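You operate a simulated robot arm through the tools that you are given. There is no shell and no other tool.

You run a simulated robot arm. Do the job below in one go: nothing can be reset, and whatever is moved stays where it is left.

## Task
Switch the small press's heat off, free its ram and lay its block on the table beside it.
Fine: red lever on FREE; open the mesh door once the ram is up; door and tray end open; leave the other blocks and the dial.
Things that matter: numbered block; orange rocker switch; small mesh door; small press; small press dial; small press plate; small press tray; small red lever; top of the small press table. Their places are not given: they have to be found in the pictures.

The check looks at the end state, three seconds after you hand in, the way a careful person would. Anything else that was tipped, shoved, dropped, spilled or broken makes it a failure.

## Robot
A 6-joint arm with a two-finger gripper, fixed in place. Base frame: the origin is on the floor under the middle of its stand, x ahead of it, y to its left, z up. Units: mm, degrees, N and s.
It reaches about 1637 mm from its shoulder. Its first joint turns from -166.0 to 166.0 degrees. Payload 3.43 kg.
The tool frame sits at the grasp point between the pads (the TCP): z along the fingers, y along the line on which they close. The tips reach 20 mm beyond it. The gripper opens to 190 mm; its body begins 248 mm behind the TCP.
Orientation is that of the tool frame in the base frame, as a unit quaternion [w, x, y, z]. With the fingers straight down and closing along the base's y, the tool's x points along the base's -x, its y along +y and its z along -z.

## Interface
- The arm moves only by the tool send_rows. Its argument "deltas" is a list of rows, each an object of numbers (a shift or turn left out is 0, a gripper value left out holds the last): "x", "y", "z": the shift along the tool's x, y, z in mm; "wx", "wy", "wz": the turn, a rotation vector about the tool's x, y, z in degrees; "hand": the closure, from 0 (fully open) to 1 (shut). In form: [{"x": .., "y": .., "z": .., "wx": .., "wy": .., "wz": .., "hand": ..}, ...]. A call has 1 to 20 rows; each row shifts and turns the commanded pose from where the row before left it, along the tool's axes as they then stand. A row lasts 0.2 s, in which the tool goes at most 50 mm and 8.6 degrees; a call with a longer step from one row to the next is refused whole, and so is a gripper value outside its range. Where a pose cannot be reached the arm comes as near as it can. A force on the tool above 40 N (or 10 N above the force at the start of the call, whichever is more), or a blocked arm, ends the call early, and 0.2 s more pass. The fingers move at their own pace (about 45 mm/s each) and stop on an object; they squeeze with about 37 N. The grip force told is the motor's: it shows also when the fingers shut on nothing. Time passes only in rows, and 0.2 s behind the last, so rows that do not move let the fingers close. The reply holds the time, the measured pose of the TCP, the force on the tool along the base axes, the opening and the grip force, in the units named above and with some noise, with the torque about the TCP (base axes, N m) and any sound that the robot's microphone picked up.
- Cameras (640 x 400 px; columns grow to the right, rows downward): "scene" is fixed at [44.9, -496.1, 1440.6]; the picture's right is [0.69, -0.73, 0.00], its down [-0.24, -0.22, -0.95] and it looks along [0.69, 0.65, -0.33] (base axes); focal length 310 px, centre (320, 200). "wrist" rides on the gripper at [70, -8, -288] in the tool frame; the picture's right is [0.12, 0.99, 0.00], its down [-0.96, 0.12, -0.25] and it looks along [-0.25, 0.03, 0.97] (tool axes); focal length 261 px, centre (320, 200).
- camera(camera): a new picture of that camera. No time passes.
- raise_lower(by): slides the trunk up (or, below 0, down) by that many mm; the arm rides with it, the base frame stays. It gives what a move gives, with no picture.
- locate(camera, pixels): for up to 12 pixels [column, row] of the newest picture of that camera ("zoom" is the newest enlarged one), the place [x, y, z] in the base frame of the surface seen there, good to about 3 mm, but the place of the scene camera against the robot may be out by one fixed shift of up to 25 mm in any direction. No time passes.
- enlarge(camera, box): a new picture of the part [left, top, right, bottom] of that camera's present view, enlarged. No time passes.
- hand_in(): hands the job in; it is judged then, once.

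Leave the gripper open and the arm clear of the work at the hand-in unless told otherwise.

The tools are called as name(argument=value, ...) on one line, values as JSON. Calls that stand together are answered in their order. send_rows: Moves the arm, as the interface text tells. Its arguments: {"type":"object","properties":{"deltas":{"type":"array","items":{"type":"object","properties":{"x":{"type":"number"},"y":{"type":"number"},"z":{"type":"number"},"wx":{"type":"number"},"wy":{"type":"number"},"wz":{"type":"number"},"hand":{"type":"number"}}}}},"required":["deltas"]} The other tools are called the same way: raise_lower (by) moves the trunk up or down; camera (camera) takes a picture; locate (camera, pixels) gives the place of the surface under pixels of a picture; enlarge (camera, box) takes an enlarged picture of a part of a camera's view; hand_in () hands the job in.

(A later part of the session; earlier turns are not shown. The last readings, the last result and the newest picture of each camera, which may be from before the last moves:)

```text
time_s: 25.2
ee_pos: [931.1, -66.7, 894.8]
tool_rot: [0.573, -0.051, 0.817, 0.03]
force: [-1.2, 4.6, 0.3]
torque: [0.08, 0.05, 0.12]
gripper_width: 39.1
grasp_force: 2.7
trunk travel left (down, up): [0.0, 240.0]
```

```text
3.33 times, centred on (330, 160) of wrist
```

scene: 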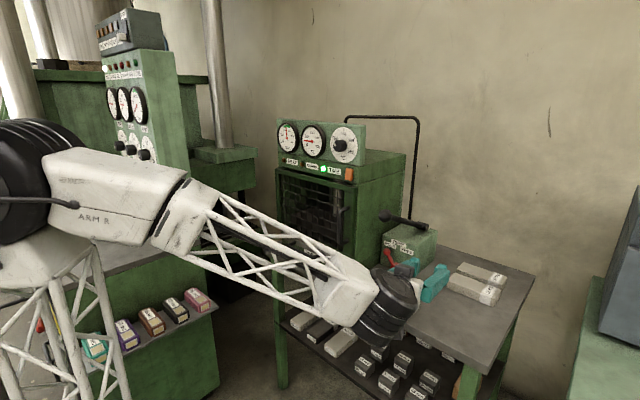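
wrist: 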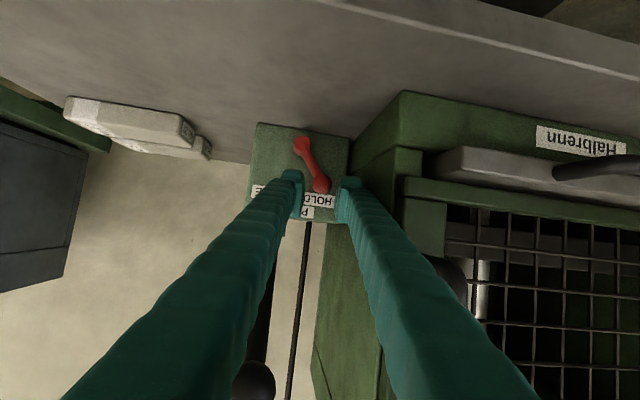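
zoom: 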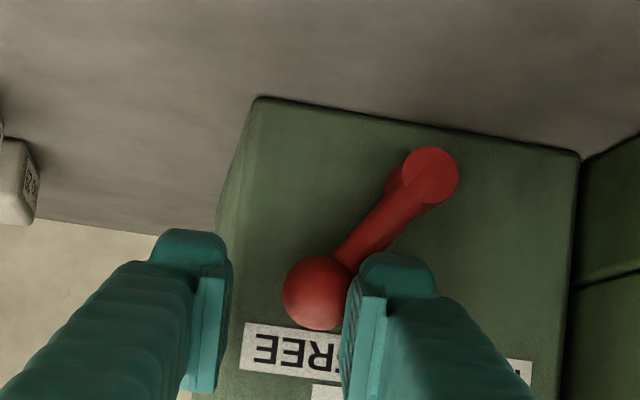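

The lever now resists (4.6 N): it's at its stop on FREE. I'll ease off 4 mm and withdraw along the tool axis, then check the lever and the ram.

send_rows(deltas=[{"y": 4}, {"z": -10}, {"z": -40}, {"z": -40}, {"z": -30}, {}])

camera(camera="wrist")

camera(camera="scene")

enlarge(camera="scene", box=[260, 110, 450, 290])

```text
time_s: 26.6
ee_pos: [819.1, -76.0, 936.3]
tool_rot: [0.573, -0.051, 0.817, 0.031]
force: [0.4, 0.5, 0.2]
torque: [0.03, -0.01, 0.01]
gripper_width: 35.9
grasp_force: 0.0
trunk travel left (down, up): [0.0, 240.0]
```

```text
taken
```

wrist: 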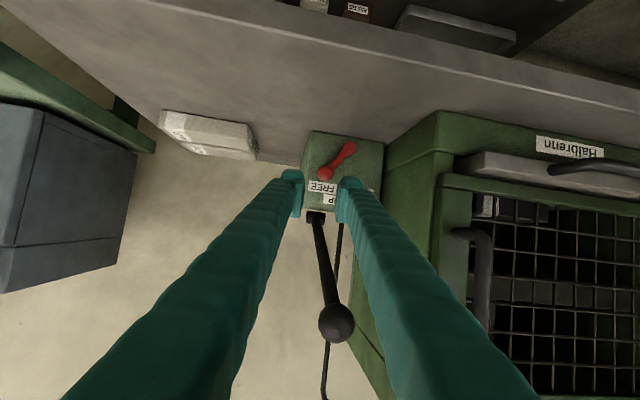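

```text
taken
```

scene: 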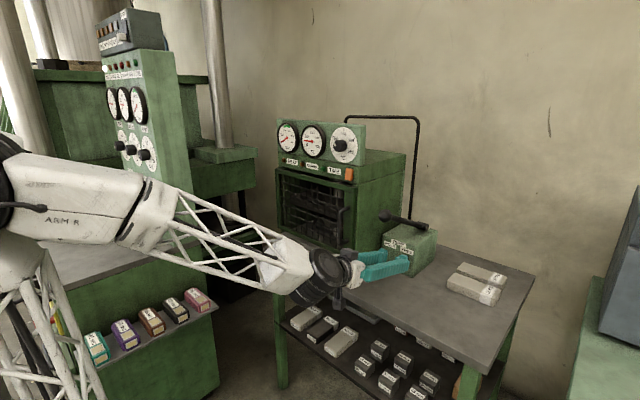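

```text
2.22 times, centred on (355, 200) of scene
```

zoom: 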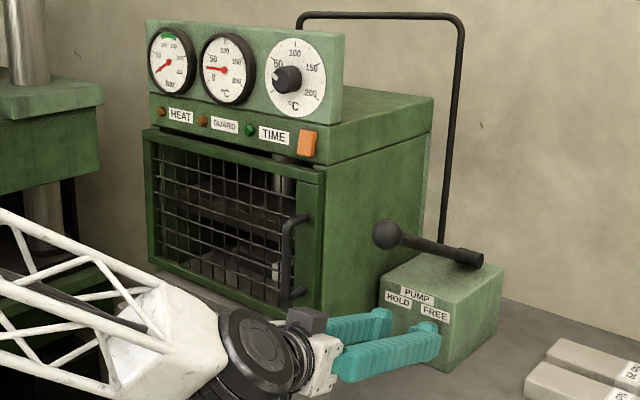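

The lever points at FREE, pressure is 0 and the ram has lifted. Next the mesh door. I'll leave the pump-handle area sideways (to y≈−200), rise, and pitch down to about 62°.

send_rows(deltas=[{"x": 4.2, "y": -40.3, "z": -10.7}, {"x": 4.2, "y": -40.3, "z": -10.7}, {"x": 4.2, "y": -40.3, "z": -10.7}, {"wx": 6.2, "wz": 2.24}, {"x": -35.3, "z": -12.7}, {"x": -35.3, "z": -12.7}, {"x": -35.3, "z": -12.7}, {"x": -35.3, "z": -12.7}, {"wy": 8.5}, {"wy": 8.5}, {"wy": 8.5}, {"wy": 8.5}, {"wy": 8.5}, {"x": 13.7, "z": -43.9}, {"x": 13.7, "z": -43.9}, {"x": 13.7, "z": -43.9}, {"x": 13.7, "z": -43.9}, {}])

camera(camera="scene")

camera(camera="wrist")

enlarge(camera="scene", box=[260, 160, 360, 290])

```text
time_s: 30.4
ee_pos: [668.3, -198.8, 1215.1]
tool_rot: [0.239, -0.002, 0.971, -0.004]
force: [0.8, 1.0, -0.3]
torque: [0.01, -0.04, 0.0]
gripper_width: 36.0
grasp_force: 0.0
trunk travel left (down, up): [0.0, 240.0]
```

```text
taken
```

scene: 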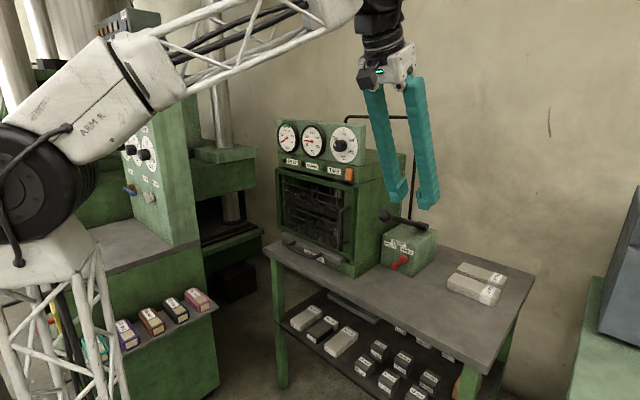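

```text
taken
```

wrist: 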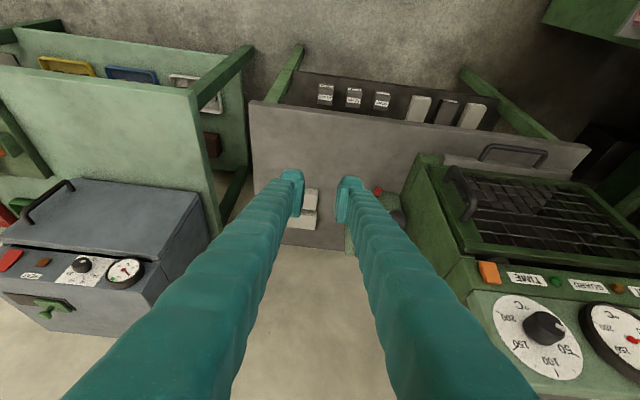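

```text
3.08 times, centred on (310, 225) of scene
```

zoom: 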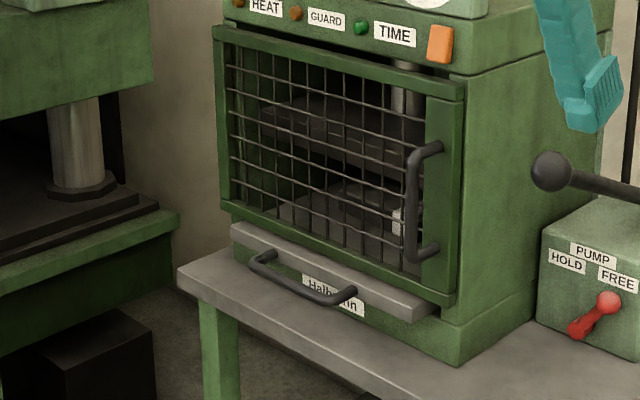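

Ram up: the upper plate now sits high behind the mesh and a block end with a white label shows lower down. I'll measure handle, door frame, tray handle and neighbours from the wrist view.

enlarge(camera="wrist", box=[420, 140, 640, 270])

locate(camera="zoom", pixels=[[85, 80], [108, 110], [135, 155], [145, 185], [85, 130], [120, 180], [120, 230], [140, 260], [40, 100], [20, 60], [460, 190], [620, 275]])

locate(camera="scene", pixels=[[282, 175], [282, 228], [280, 240], [347, 250], [292, 243], [320, 257], [200, 300], [205, 230], [215, 160], [240, 180], [190, 260], [235, 280]])

```text
2.91 times, centred on (530, 205) of wrist
```

zoom: 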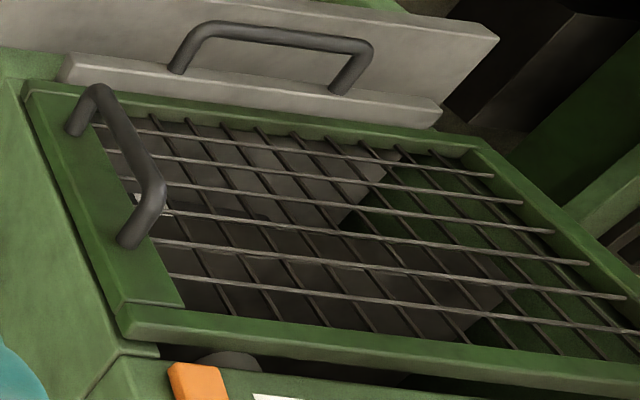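

```text
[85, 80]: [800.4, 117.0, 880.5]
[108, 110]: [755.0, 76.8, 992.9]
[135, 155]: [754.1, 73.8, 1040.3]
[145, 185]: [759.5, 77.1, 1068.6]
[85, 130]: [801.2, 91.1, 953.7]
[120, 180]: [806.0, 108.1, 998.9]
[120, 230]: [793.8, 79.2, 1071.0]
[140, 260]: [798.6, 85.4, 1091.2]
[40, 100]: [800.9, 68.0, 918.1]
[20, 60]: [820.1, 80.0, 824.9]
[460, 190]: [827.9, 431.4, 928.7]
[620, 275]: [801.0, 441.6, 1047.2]
```

```text
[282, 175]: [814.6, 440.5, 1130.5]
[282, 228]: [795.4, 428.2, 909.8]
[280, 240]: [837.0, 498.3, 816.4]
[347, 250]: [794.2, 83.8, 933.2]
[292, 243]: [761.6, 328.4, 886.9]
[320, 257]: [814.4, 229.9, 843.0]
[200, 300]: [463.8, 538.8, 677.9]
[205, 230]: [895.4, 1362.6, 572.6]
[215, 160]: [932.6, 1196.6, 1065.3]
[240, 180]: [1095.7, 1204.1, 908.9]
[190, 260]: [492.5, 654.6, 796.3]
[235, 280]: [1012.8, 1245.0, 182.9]
```

Handle bar centre ≈ (760, 81), z from about 980 to 1080; frame front x≈799; hinge side y≈445. Opening the fingers to 60 mm, I'll move across to y≈82 and down to (704, 82, 1141), in line with the bar, then check.

send_rows(deltas=[{"y": 46.8, "hand": 0.68}, {"y": 46.8}, {"y": 46.8}, {"y": 46.8}, {"y": 46.8}, {"y": 46.8}, {"x": 1.2, "z": 41.1}, {"x": 1.2, "z": 41.1}, {}])

camera(camera="wrist")

enlarge(camera="scene", box=[260, 110, 400, 250])

```text
time_s: 32.4
ee_pos: [706.8, 82.6, 1140.8]
tool_rot: [0.239, -0.002, 0.971, -0.004]
force: [0.2, -0.1, 0.7]
torque: [0.0, 0.01, 0.01]
gripper_width: 60.6
grasp_force: 0.0
trunk travel left (down, up): [0.0, 240.0]
```

```text
taken
```

wrist: 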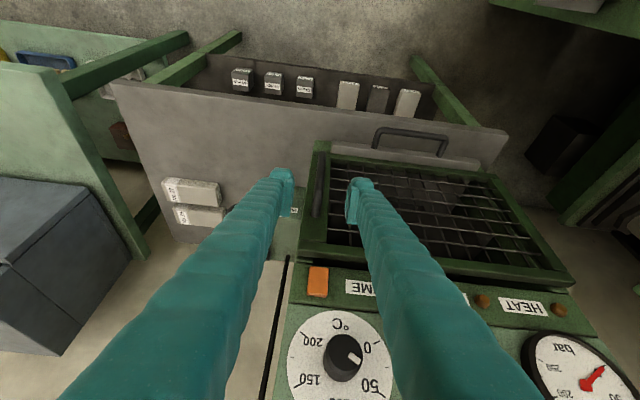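

```text
2.86 times, centred on (330, 180) of scene
```

zoom: 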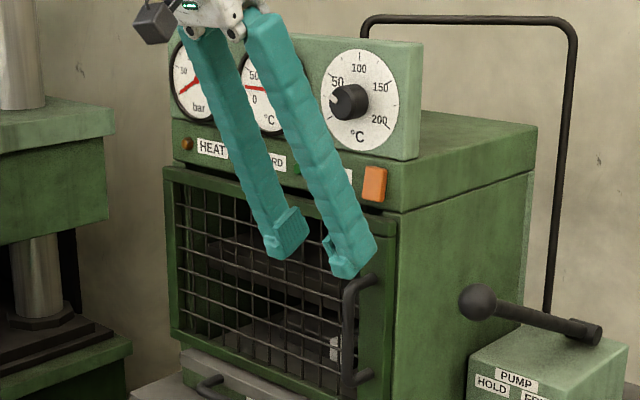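

The handle bar shows at about (318,190), between the finger tips. I'll zoom to get its centre precisely.

enlarge(camera="wrist", box=[270, 130, 390, 240])

locate(camera="zoom", pixels=[[265, 130], [260, 160], [255, 190], [250, 230], [247, 255], [262, 215], [240, 215], [250, 215], [300, 215], [290, 330]])

```text
3.64 times, centred on (330, 185) of wrist
```

zoom: 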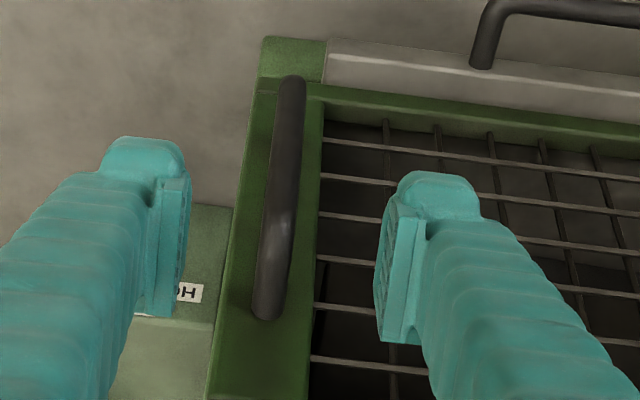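

```text
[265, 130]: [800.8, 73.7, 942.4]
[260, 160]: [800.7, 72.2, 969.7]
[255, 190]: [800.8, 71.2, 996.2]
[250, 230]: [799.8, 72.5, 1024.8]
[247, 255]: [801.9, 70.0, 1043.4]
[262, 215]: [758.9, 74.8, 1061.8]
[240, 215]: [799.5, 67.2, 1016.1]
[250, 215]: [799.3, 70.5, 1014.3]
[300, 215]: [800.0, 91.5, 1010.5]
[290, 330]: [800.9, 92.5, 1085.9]
```

locate(camera="zoom", pixels=[[292, 100], [287, 130], [283, 160], [280, 190], [275, 220], [273, 260], [268, 300], [270, 160], [298, 160], [264, 230], [290, 230]])

```text
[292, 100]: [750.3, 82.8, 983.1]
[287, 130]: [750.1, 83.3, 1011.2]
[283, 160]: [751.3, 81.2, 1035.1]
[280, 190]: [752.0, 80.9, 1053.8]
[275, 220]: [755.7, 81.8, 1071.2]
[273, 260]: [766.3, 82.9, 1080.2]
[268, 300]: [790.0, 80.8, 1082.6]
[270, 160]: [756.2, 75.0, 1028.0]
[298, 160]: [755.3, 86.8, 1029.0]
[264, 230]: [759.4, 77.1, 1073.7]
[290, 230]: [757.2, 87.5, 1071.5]
```

Bar centre ≈ (758, 82), z 975–1075. I'll slide down along the tool axis so the bar is between the pads at z≈1035, then close.

send_rows(deltas=[{"x": 1.4, "y": -0.2, "z": 39.2}, {"x": 1.4, "y": -0.2, "z": 39.2}, {"x": 1.3, "y": -0.2, "z": 39.2}, {}])

camera(camera="wrist")

enlarge(camera="scene", box=[260, 110, 400, 250])

```text
time_s: 33.4
ee_pos: [756.2, 80.3, 1034.4]
tool_rot: [0.238, -0.002, 0.971, -0.003]
force: [-0.7, -0.4, -1.0]
torque: [0.0, -0.02, 0.02]
gripper_width: 60.7
grasp_force: 0.0
trunk travel left (down, up): [0.0, 240.0]
```

```text
taken
```

wrist: 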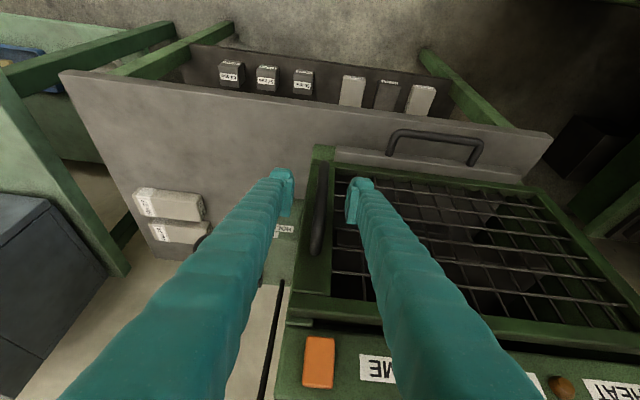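

```text
2.86 times, centred on (330, 180) of scene
```

zoom: 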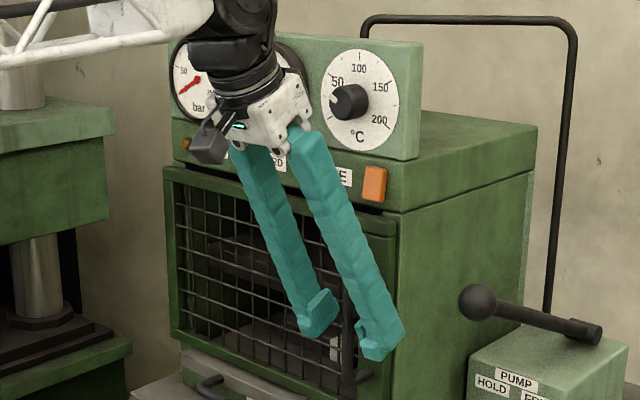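

The bar is between the pads. Closing on it.

send_rows(deltas=[{"hand": 1}, {}, {}, {}, {}])

enlarge(camera="wrist", box=[270, 130, 390, 240])

```text
time_s: 34.6
ee_pos: [756.4, 82.8, 1034.2]
tool_rot: [0.238, -0.003, 0.971, -0.003]
force: [0.8, 18.7, -2.0]
torque: [0.14, 0.0, 0.06]
gripper_width: 12.8
grasp_force: 45.4
trunk travel left (down, up): [0.0, 240.0]
```

```text
3.64 times, centred on (330, 185) of wrist
```

zoom: 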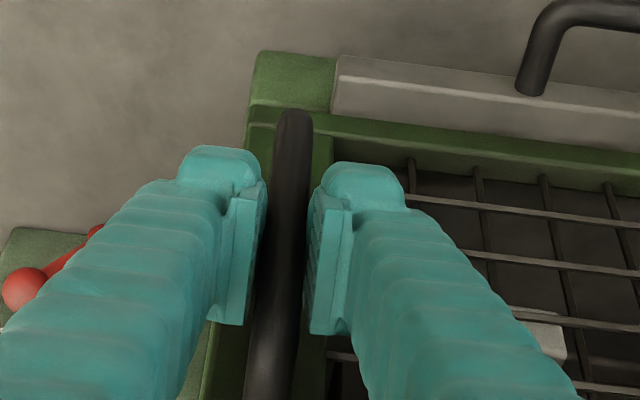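

Gripped (12.8 mm). The sideways 19 N shows I'm about 1.5 mm off; I'll relieve that and then pull the first 5° along the door's arc (hinge about (810, 445)), turning the tool with it, to feel the resistance.

send_rows(deltas=[{"y": 1.5}, {"x": 13.95, "y": 2.6, "z": -7.3, "wx": 1.16, "wz": 2.21}, {"x": 13.95, "y": 2.6, "z": -7.3, "wx": 1.16, "wz": 2.21}, {}])

camera(camera="scene")

camera(camera="wrist")

```text
time_s: 35.6
ee_pos: [726.3, 88.3, 1034.8]
tool_rot: [0.24, 0.04, 0.97, -0.014]
force: [3.0, 10.1, 7.0]
torque: [0.07, -0.22, 0.0]
gripper_width: 12.7
grasp_force: 45.1
trunk travel left (down, up): [0.0, 240.0]
```

```text
taken
```

scene: 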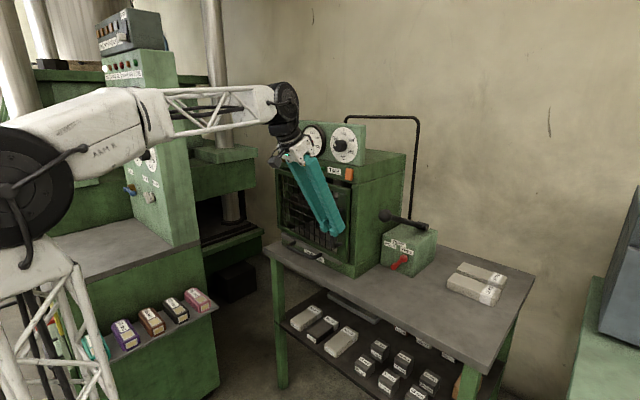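

```text
taken
```

wrist: 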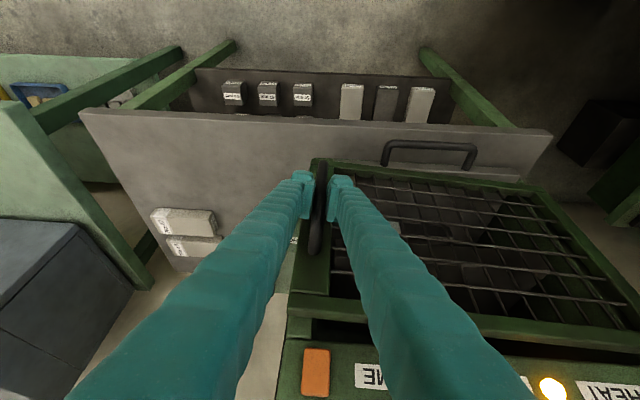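

The door moves freely and the GUARD lamp has come on (door open). I'll continue along the arc in 5° rows up to about 30°.

send_rows(deltas=[{"x": 27.8, "y": 6.3, "z": -14.6, "wx": 2.32, "wz": 4.43}, {"x": 27.8, "y": 6.0, "z": -14.6, "wx": 2.32, "wz": 4.43}, {"x": 27.8, "y": 5.8, "z": -14.6, "wx": 2.32, "wz": 4.43}, {"x": 27.8, "y": 5.8, "z": -14.6, "wx": 2.32, "wz": 4.43}, {"x": 27.8, "y": 5.8, "z": -14.6, "wx": 2.32, "wz": 4.43}, {}])

camera(camera="scene")

camera(camera="wrist")

```text
time_s: 36.5
ee_pos: [618.1, 128.2, 1034.0]
tool_rot: [0.234, 0.19, 0.952, -0.052]
force: [-13.3, -24.0, 8.2]
torque: [-0.1, 0.28, -0.07]
gripper_width: 12.6
grasp_force: 45.1
trunk travel left (down, up): [0.0, 240.0]
stopped in row 4: the force on the tool passed its limit at 43 N (the readings are from after the stop); the commanded pose is now the measured one
```

```text
taken
```

scene: 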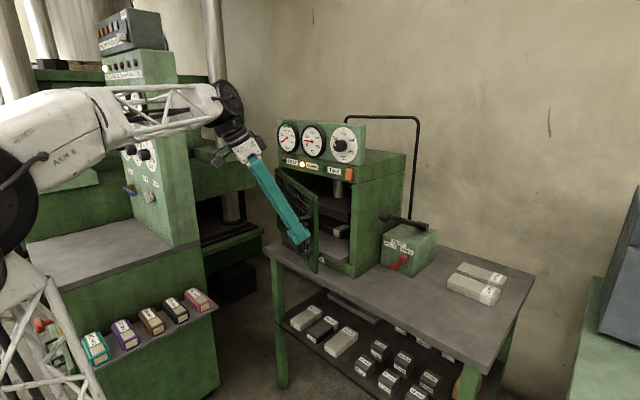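

```text
taken
```

wrist: 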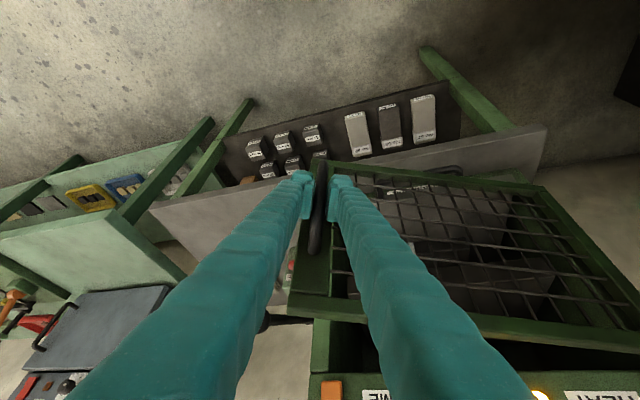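

The door is opening nicely (about 22°); the stop was from radial mismatch (hinge a little nearer than I guessed). I'll zoom to refine the hinge position.

enlarge(camera="scene", box=[260, 140, 380, 290])

enlarge(camera="wrist", box=[300, 120, 640, 400])

locate(camera="wrist", pixels=[[540, 190], [637, 310], [300, 300], [320, 168], [430, 330], [560, 335], [318, 240], [335, 360], [555, 395]])

```text
2.67 times, centred on (320, 215) of scene
```

zoom: 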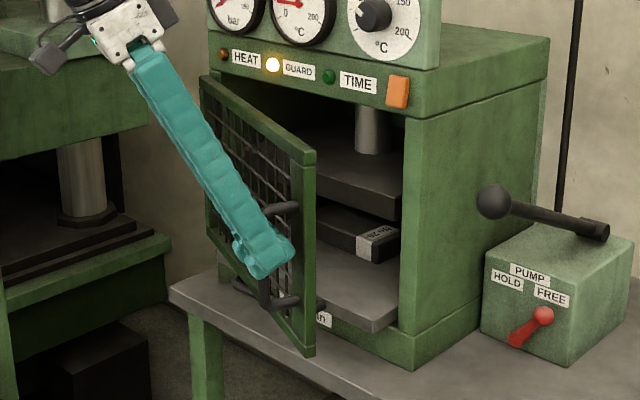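

```text
1.43 times, centred on (470, 260) of wrist
```

zoom: 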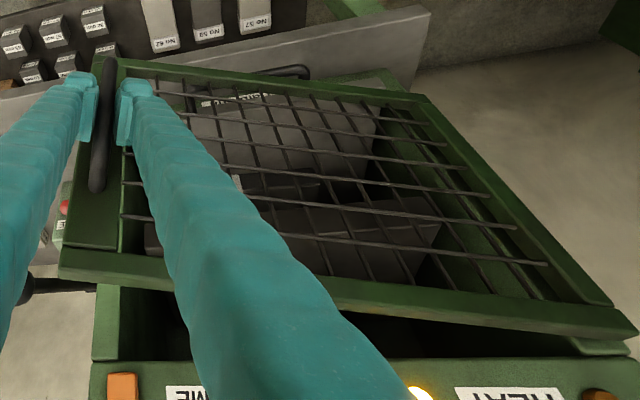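

```text
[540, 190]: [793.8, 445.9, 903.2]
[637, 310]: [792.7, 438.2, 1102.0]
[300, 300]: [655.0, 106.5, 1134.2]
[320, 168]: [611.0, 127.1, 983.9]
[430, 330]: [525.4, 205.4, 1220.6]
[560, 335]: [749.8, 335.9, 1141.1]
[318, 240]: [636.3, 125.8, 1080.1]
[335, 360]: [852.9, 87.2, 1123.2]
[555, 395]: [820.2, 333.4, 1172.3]
```

Hinge is about (797, 445); current opening about 23°. The block inside is dark with a "No 2x" label, lying on the lower plate. I'll keep swinging with the corrected arc to about 48°.

send_rows(deltas=[{"x": 27.8, "y": 3.6, "z": -14.6, "wx": 2.32, "wz": 4.43}, {"x": 27.8, "y": 4.5, "z": -14.6, "wx": 2.32, "wz": 4.43}, {"x": 27.8, "y": 4.5, "z": -14.6, "wx": 2.32, "wz": 4.43}, {"x": 27.8, "y": 4.5, "z": -14.6, "wx": 2.32, "wz": 4.43}, {"x": 27.8, "y": 4.5, "z": -14.6, "wx": 2.32, "wz": 4.43}, {}])

camera(camera="scene")

```text
time_s: 38.0
ee_pos: [499.9, 232.8, 1033.9]
tool_rot: [0.221, 0.392, 0.888, -0.099]
force: [-0.7, 0.1, 17.9]
torque: [0.09, 0.08, 0.04]
gripper_width: 12.6
grasp_force: 45.0
trunk travel left (down, up): [0.0, 240.0]
stopped in row 6: the force on the tool passed its limit at 42 N (the readings are from after the stop); the commanded pose is now the measured one
```

```text
taken
```

scene: 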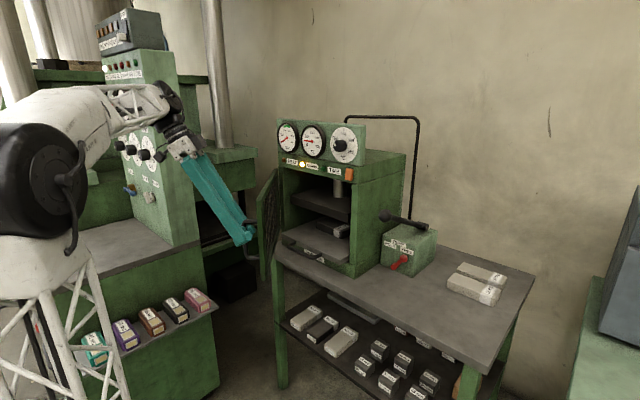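

Door at about 48°. Before going farther I'll check how far the left-hand control column and shelf are from the arm.

locate(camera="scene", pixels=[[185, 200], [150, 120], [120, 220], [190, 235], [45, 265], [200, 300], [170, 80], [130, 188], [150, 198], [268, 240], [265, 190]])

camera(camera="wrist")

```text
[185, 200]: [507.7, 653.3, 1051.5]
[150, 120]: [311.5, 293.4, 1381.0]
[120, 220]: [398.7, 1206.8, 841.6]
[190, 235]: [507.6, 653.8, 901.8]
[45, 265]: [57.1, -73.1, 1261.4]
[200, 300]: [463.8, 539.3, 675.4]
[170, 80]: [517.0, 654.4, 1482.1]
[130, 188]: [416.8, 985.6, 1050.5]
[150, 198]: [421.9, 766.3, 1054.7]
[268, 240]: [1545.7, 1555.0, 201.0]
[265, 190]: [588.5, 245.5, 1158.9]
```

```text
taken
```

wrist: 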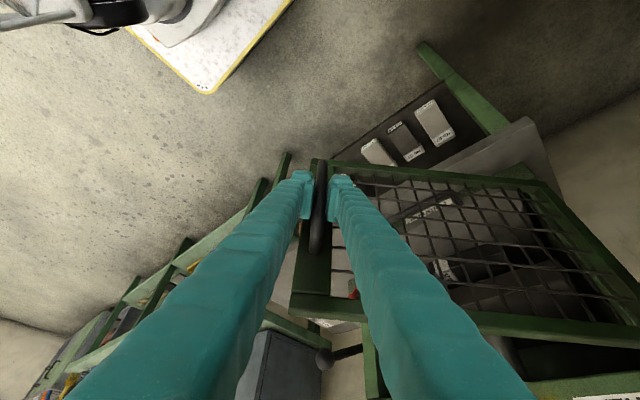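

The column starts at y≈653, so I'll not yaw any further; keeping the tool's heading, I'll carry the handle along the rest of the arc to about 68°, then check.

send_rows(deltas=[{"x": 13.5, "y": 2.3, "z": -7}, {"x": 13.4, "y": 2.4, "z": -7.1}, {"x": 27.3, "y": 7.6, "z": -14.3}, {"x": 26.7, "y": 10.4, "z": -14.0}, {"x": 25.8, "y": 12.8, "z": -13.5}, {}])

camera(camera="scene")

camera(camera="wrist")

```text
time_s: 38.9
ee_pos: [463.3, 290.6, 1033.7]
tool_rot: [0.222, 0.393, 0.887, -0.101]
force: [-11.6, -5.8, 16.3]
torque: [0.31, 0.34, -0.1]
gripper_width: 12.8
grasp_force: 44.8
trunk travel left (down, up): [0.0, 240.0]
stopped in row 4: the force on the tool passed its limit at 43 N (the readings are from after the stop); the commanded pose is now the measured one
```

```text
taken
```

scene: 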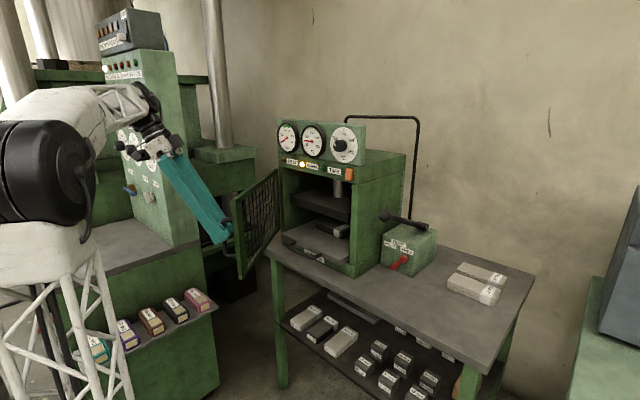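

```text
taken
```

wrist: 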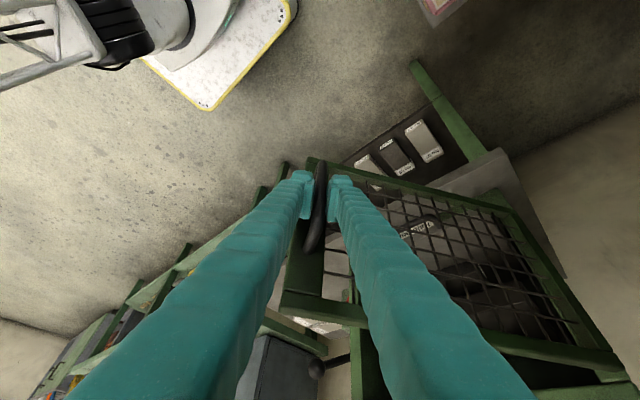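

The door stands at about 59° and the bar has shifted a bit in the pads. I'll release it (opening only to 48 mm), retreat up along the tool axis, and finish the swing by pushing from the inside.

send_rows(deltas=[{"hand": 0.75}, {}, {}, {"z": -30}, {"z": -50}, {"z": -50}, {"z": -40}, {}])

camera(camera="scene")

camera(camera="wrist")

```text
time_s: 40.7
ee_pos: [421.3, 342.3, 1156.4]
tool_rot: [0.221, 0.392, 0.887, -0.1]
force: [-0.6, 0.1, 0.5]
torque: [-0.02, -0.05, -0.01]
gripper_width: 47.5
grasp_force: 0.1
out of reach, approached as far as the arm can: row 7
trunk travel left (down, up): [0.0, 240.0]
```

```text
taken
```

scene: 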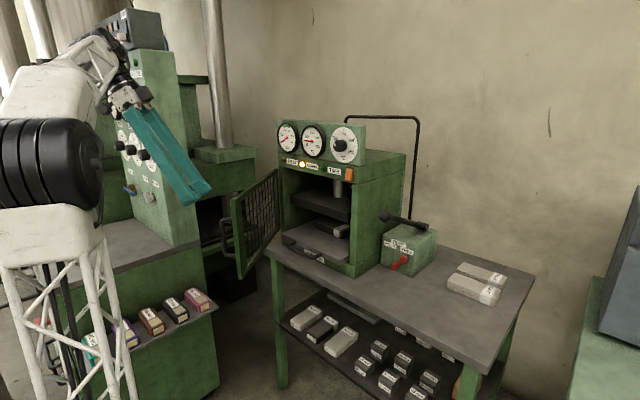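

```text
taken
```

wrist: 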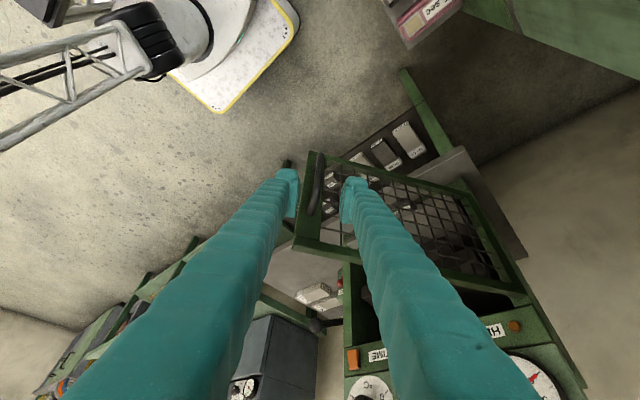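

Door left standing at about 59°. Now I'll rise 100 mm, bring the tool vertical, and undo the yaw, so I can come down inside the door. Closing the gripper meanwhile.

send_rows(deltas=[{"x": -15.7, "z": -29.5}, {"x": -15.7, "z": -29.5}, {"x": -15.7, "z": -29.5}, {"wy": 7}, {"wy": 7}, {"wy": 7}, {"wy": 7, "hand": 1}, {}])

```text
time_s: 42.5
ee_pos: [444.5, 324.0, 1172.4]
tool_rot: [0.0, 0.404, 0.915, -0.004]
force: [-0.1, 0.2, 0.5]
torque: [0.0, 0.02, -0.03]
gripper_width: 0.0
grasp_force: 5.3
out of reach, approached as far as the arm can: row 1, 2, 3
trunk travel left (down, up): [0.0, 240.0]
```

Rising was limited in that tool heading; now the tool is vertical at (444, 324, 1172), 78 mm outside the door. I'll first undo the yaw, then try rising to about 1230 with small steps.

send_rows(deltas=[{"wz": -8}, {"wz": -8}, {"wz": -8}, {"wz": -8}, {"wz": -8}, {"wz": -7.5}, {"z": -20}, {"z": -20}, {"z": -20}, {}])

camera(camera="scene")

camera(camera="wrist")

```text
time_s: 44.7
ee_pos: [445.2, 323.1, 1177.1]
tool_rot: [0.0, 0.003, 1.0, -0.001]
force: [-0.5, -0.7, -0.6]
torque: [-0.02, -0.02, 0.02]
gripper_width: 0.2
grasp_force: 34.7
out of reach, approached as far as the arm can: row 7, 8, 9
trunk travel left (down, up): [0.0, 240.0]
```

```text
taken
```

scene: 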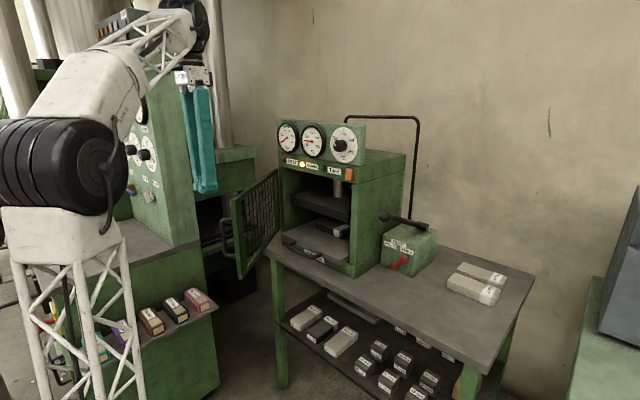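

```text
taken
```

wrist: 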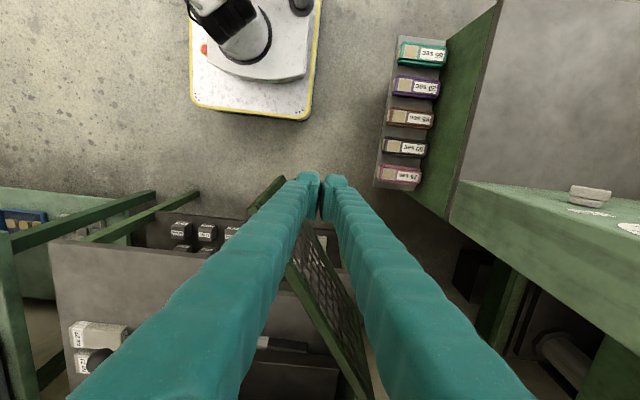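

The tool is vertical and clear of the door, but can't rise more here. I'll raise the trunk by 100 mm, which lifts the tool straight up over the door's top edge.

raise_lower(by=100)

camera(camera="wrist")

locate(camera="scene", pixels=[[233, 200], [241, 272], [275, 172], [277, 235], [240, 230]])

```text
time_s: 46.0
ee_pos: [444.9, 323.7, 1275.9]
tool_rot: [0.0, 0.002, 1.0, -0.001]
force: [-0.3, 0.5, 0.3]
torque: [0.0, 0.0, -0.01]
gripper_width: 0.0
grasp_force: 34.2
trunk travel left (down, up): [-100.0, 140.0]
```

```text
taken
```

wrist: 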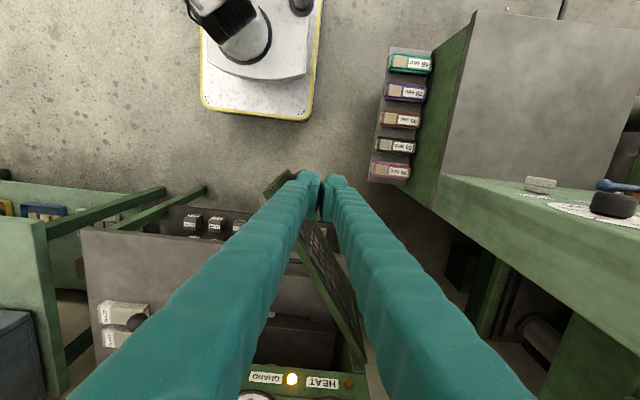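

```text
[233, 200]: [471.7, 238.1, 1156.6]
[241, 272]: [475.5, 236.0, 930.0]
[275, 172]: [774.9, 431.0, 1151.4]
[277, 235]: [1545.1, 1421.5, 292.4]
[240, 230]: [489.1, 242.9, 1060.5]
```

Now I'm above the door. The free edge is at about (477, 238), so the door is at ≈57°. I'll cross over to (585, 215) inside the door and come down to z≈1086.

send_rows(deltas=[{"x": -35, "y": -27.3}, {"x": -35, "y": -27.3}, {"x": -35, "y": -27.3}, {"x": -35, "y": -27.3}, {"z": 47.5}, {"z": 47.5}, {"z": 47.5}, {"z": 47.5}, {}])

camera(camera="wrist")

camera(camera="scene")

```text
time_s: 48.0
ee_pos: [584.3, 215.0, 1087.0]
tool_rot: [0.001, 0.002, 1.0, 0.0]
force: [-0.4, 0.5, 0.7]
torque: [-0.01, -0.02, -0.02]
gripper_width: 0.0
grasp_force: 34.1
trunk travel left (down, up): [-100.0, 140.0]
```

```text
taken
```

wrist: 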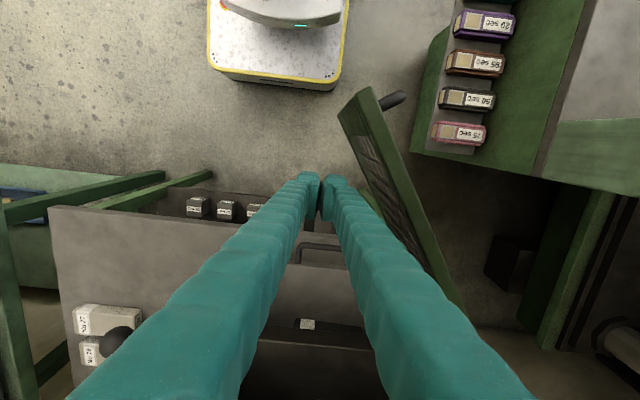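

```text
taken
```

scene: 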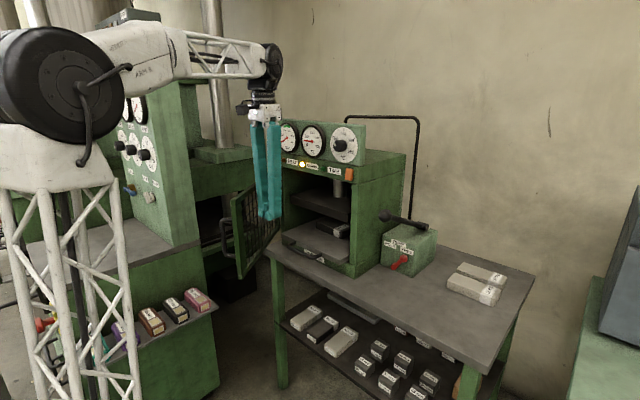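

Inside the door now. I'll push it outward along its arc, from about 57° to about 95°, in small steps.

send_rows(deltas=[{"x": 13.8, "y": 22.2}, {"x": 13.8, "y": 22.2}, {"x": 9.5, "y": 14.7}, {"x": 9.5, "y": 14.7}, {"x": 9.5, "y": 14.7}, {"x": 6.7, "y": 16.1}, {"x": 6.7, "y": 16.1}, {"x": 6.7, "y": 16.1}, {"x": 3.8, "y": 17.1}, {"x": 3.8, "y": 17.1}, {"x": 3.8, "y": 17.1}, {"x": 0.9, "y": 14}, {"x": 0.9, "y": 14}, {"x": 0.9, "y": 14}, {}])

camera(camera="wrist")

camera(camera="scene")

```text
time_s: 51.2
ee_pos: [494.0, 443.7, 1085.9]
tool_rot: [0.0, 0.002, 1.0, -0.001]
force: [0.7, -0.5, 0.1]
torque: [-0.02, -0.03, 0.0]
gripper_width: 0.0
grasp_force: 34.0
trunk travel left (down, up): [-100.0, 140.0]
```

```text
taken
```

wrist: 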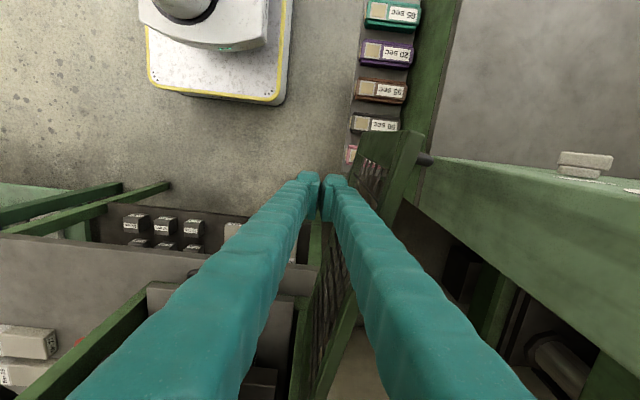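

```text
taken
```

scene: 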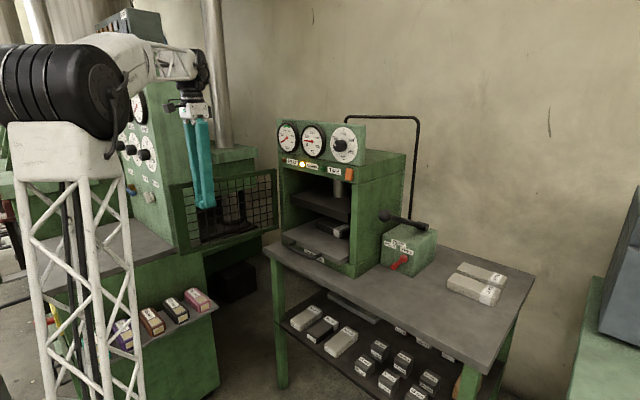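

The door is open beyond 90° and stands still. I'll move away from it and look at the tray and the block inside.

send_rows(deltas=[{"y": -20}, {"y": -48}, {"y": -48}, {"x": -20, "y": -40}, {"x": -20, "y": -30}, {"x": -20, "y": -30, "z": -40}, {}])

camera(camera="wrist")

camera(camera="scene")

enlarge(camera="scene", box=[265, 160, 365, 280])

```text
refused: row 6 steps farther than a row can; nothing moved
```

```text
taken
```

wrist: 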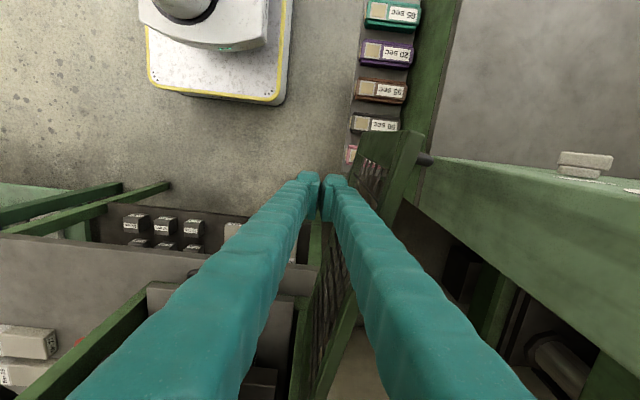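

```text
taken
```

scene: 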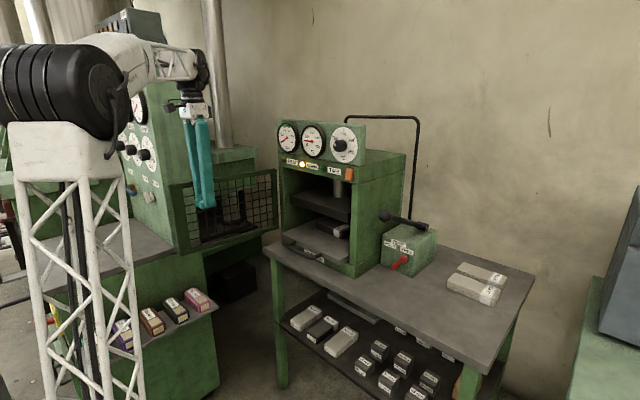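

```text
3.33 times, centred on (315, 220) of scene
```

zoom: 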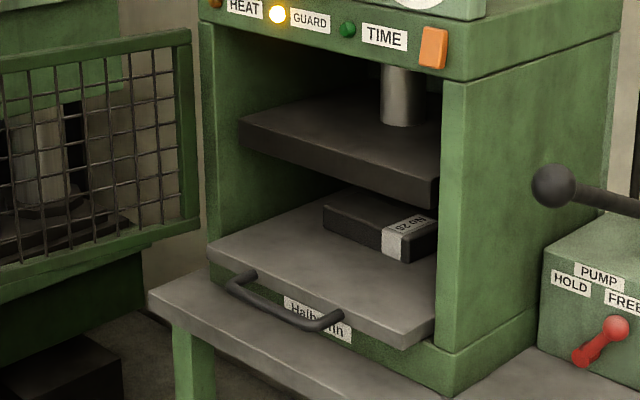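

One row too long again; I'll shorten it. The block ("No 26"-ish, dark) lies on the light tray well back under the raised plate.

send_rows(deltas=[{"y": -20}, {"y": -45}, {"y": -45}, {"x": -20, "y": -40}, {"x": -20, "y": -30}, {"x": -20, "y": -20, "z": -35}, {}])

camera(camera="wrist")

locate(camera="scene", pixels=[[185, 215], [170, 190], [275, 175], [330, 222], [341, 232], [336, 226], [346, 228], [315, 235], [330, 262], [296, 243], [328, 243], [310, 255]])

```text
time_s: 52.8
ee_pos: [553.5, 245.5, 1124.4]
tool_rot: [0.001, 0.002, 1.0, -0.001]
force: [-0.1, -0.1, 0.2]
torque: [-0.04, 0.02, 0.04]
gripper_width: 0.0
grasp_force: 33.6
trunk travel left (down, up): [-100.0, 140.0]
```

```text
taken
```

wrist: 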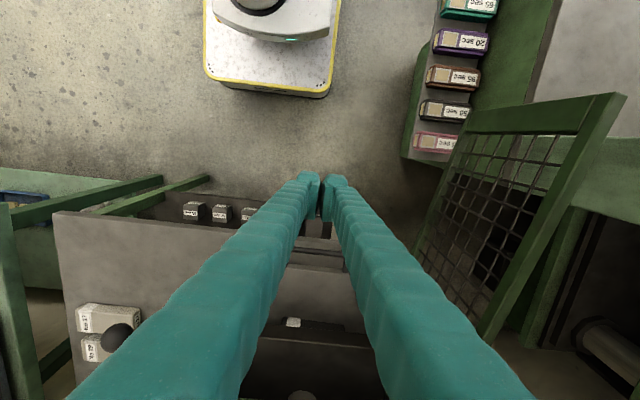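

```text
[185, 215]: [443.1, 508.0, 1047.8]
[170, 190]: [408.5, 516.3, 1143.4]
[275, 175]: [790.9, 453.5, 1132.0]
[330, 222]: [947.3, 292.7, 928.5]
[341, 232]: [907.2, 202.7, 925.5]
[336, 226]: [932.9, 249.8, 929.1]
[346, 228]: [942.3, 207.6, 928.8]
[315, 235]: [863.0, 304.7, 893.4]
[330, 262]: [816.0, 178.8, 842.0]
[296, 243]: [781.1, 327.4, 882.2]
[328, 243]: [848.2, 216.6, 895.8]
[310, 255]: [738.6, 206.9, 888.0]
```

Door at ≈101°. Now the tray. I'll open the gripper wide and move to about (650, 215, 1124) to see the tray handle between the fingers.

send_rows(deltas=[{"x": -32, "y": -10, "hand": 0}, {"x": -32, "y": -10}, {"x": -32, "y": -10}, {}, {}, {}, {}, {}, {}, {}, {}])

camera(camera="wrist")

enlarge(camera="wrist", box=[210, 150, 430, 290])

```text
time_s: 55.2
ee_pos: [649.6, 214.3, 1123.8]
tool_rot: [0.0, 0.003, 1.0, -0.001]
force: [0.0, -0.2, -0.2]
torque: [-0.02, 0.01, -0.01]
gripper_width: 190.1
grasp_force: 0.0
trunk travel left (down, up): [-100.0, 140.0]
```

```text
taken
```

wrist: 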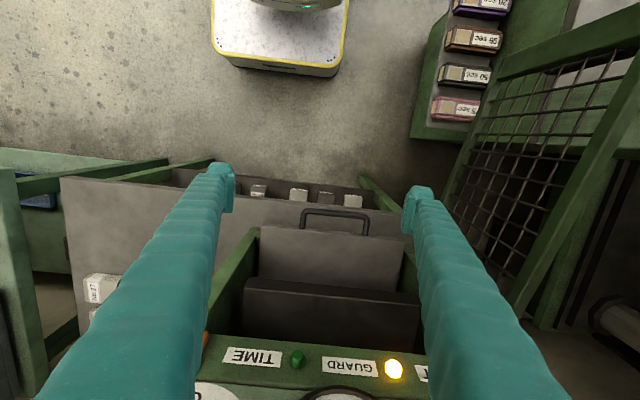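

```text
2.86 times, centred on (320, 220) of wrist
```

zoom: 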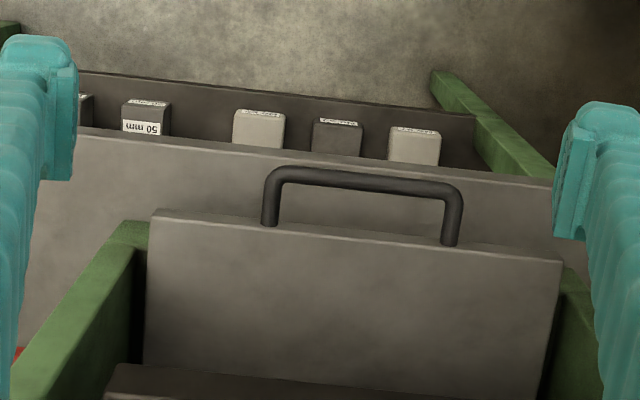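

locate(camera="zoom", pixels=[[290, 177], [360, 180], [430, 188], [272, 205], [455, 215], [270, 222], [447, 242], [360, 230], [160, 212], [555, 262], [360, 195], [360, 350]])

```text
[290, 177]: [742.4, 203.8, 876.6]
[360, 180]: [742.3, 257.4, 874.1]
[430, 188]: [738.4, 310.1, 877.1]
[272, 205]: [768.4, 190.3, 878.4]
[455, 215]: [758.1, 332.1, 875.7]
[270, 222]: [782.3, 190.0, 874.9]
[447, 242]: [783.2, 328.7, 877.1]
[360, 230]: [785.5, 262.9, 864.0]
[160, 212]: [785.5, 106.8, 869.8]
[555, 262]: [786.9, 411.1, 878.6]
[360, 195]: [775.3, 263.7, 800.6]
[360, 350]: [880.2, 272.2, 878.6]
```

Tray front edge x≈785, handle bar at x≈742, y 190–330, z≈869, with 36 mm gap behind it. I'll turn the tool 90° about vertical so the fingers close along x, tilt 30° back from the press face, with 40 mm opening.

send_rows(deltas=[{"wz": -8.2, "hand": 0.79}, {"wz": -8.2}, {"wz": -8.2}, {"wz": -8.2}, {"wz": -8.2}, {"wz": -8.2}, {"wz": -8.2}, {"wz": -8.2}, {"wz": -8.2}, {"wz": -8.2}, {"wz": -8}, {"wx": 7.5}, {"wx": 7.5}, {"wx": 7.5}, {"wx": 7.5}, {}])

camera(camera="scene")

camera(camera="wrist")

```text
time_s: 58.6
ee_pos: [650.7, 213.2, 1122.8]
tool_rot: [0.184, -0.68, 0.685, -0.186]
force: [-0.6, -0.3, -0.2]
torque: [0.04, -0.03, 0.01]
gripper_width: 39.6
grasp_force: 0.0
trunk travel left (down, up): [-100.0, 140.0]
```

```text
taken
```

scene: 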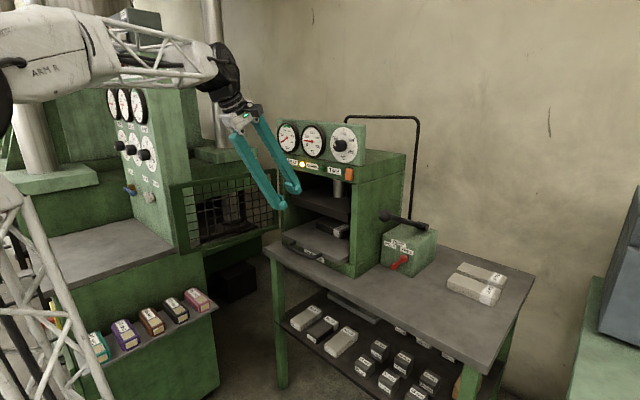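

```text
taken
```

wrist: 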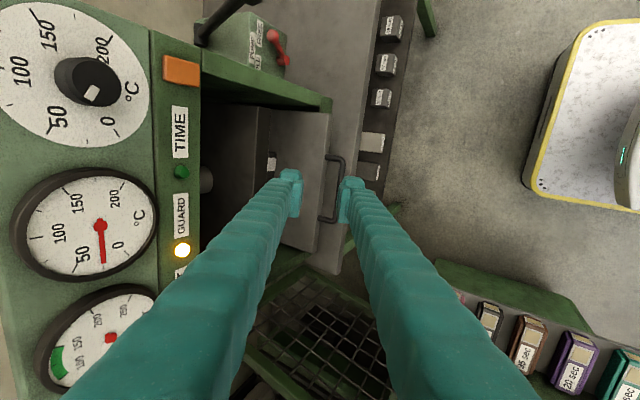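

The handle shows between the tips at about (335,190). I'll zoom to verify its place from this view before going in.

enlarge(camera="wrist", box=[260, 120, 400, 250])

locate(camera="wrist", pixels=[[341, 165], [341, 175], [341, 185], [338, 200], [333, 215], [335, 160], [325, 190], [322, 160], [315, 240], [327, 120], [271, 165]])

```text
3.08 times, centred on (330, 185) of wrist
```

zoom: 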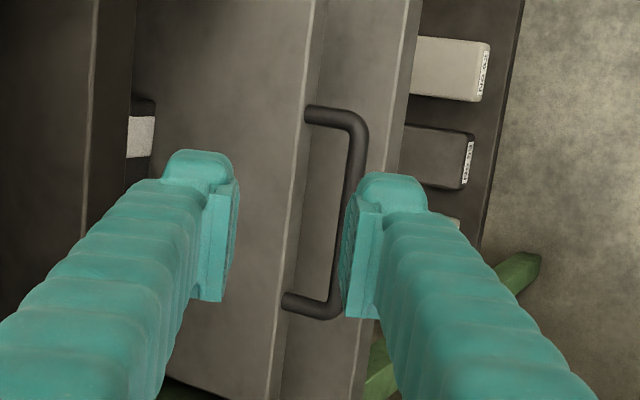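

```text
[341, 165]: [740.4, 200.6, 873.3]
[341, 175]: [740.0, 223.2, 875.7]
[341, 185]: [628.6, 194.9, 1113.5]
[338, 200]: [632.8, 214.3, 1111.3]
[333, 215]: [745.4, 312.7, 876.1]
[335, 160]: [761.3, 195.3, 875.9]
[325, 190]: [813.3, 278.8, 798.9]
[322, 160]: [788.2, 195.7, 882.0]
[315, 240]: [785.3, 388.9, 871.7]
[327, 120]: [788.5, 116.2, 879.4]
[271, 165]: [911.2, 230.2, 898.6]
```

Bar confirmed at x≈742, z≈869, y 195–330. I'll move to 60 mm above the grasp point along the tool axis, centred at y≈260.

send_rows(deltas=[{"x": -11.8, "y": 13.6, "z": 33.7}, {"x": -11.8, "y": 13.6, "z": 33.7}, {"x": -11.8, "y": 13.6, "z": 33.7}, {"x": -11.8, "y": 13.6, "z": 33.7}, {"y": 0.3, "z": 30}, {"y": 0.3, "z": 30}, {}])

camera(camera="wrist")

enlarge(camera="wrist", box=[260, 120, 400, 250])

enlarge(camera="scene", box=[240, 160, 360, 280])

```text
time_s: 60.2
ee_pos: [698.7, 258.2, 925.3]
tool_rot: [0.182, -0.682, 0.684, -0.184]
force: [0.2, 0.1, 0.0]
torque: [0.0, -0.03, 0.01]
gripper_width: 39.7
grasp_force: 0.1
trunk travel left (down, up): [-100.0, 140.0]
```

```text
taken
```

wrist: 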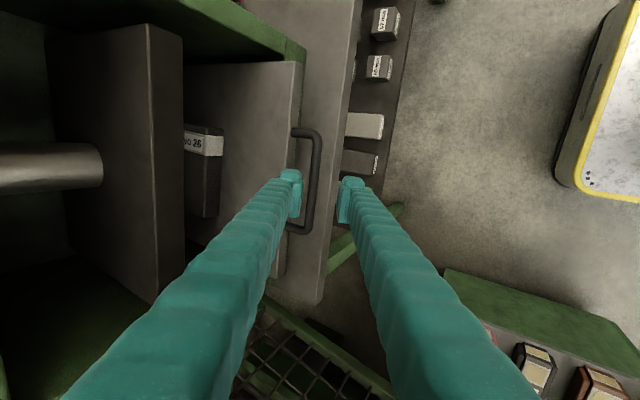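

```text
3.08 times, centred on (330, 185) of wrist
```

zoom: 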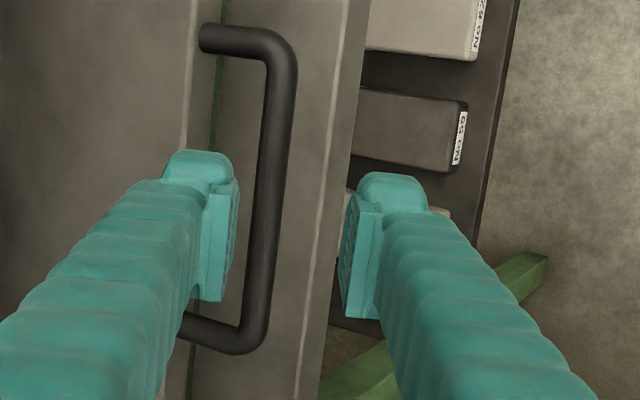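

```text
3.33 times, centred on (300, 220) of scene
```

zoom: 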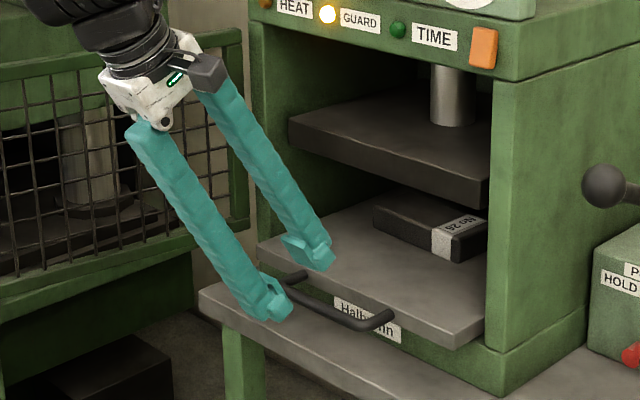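

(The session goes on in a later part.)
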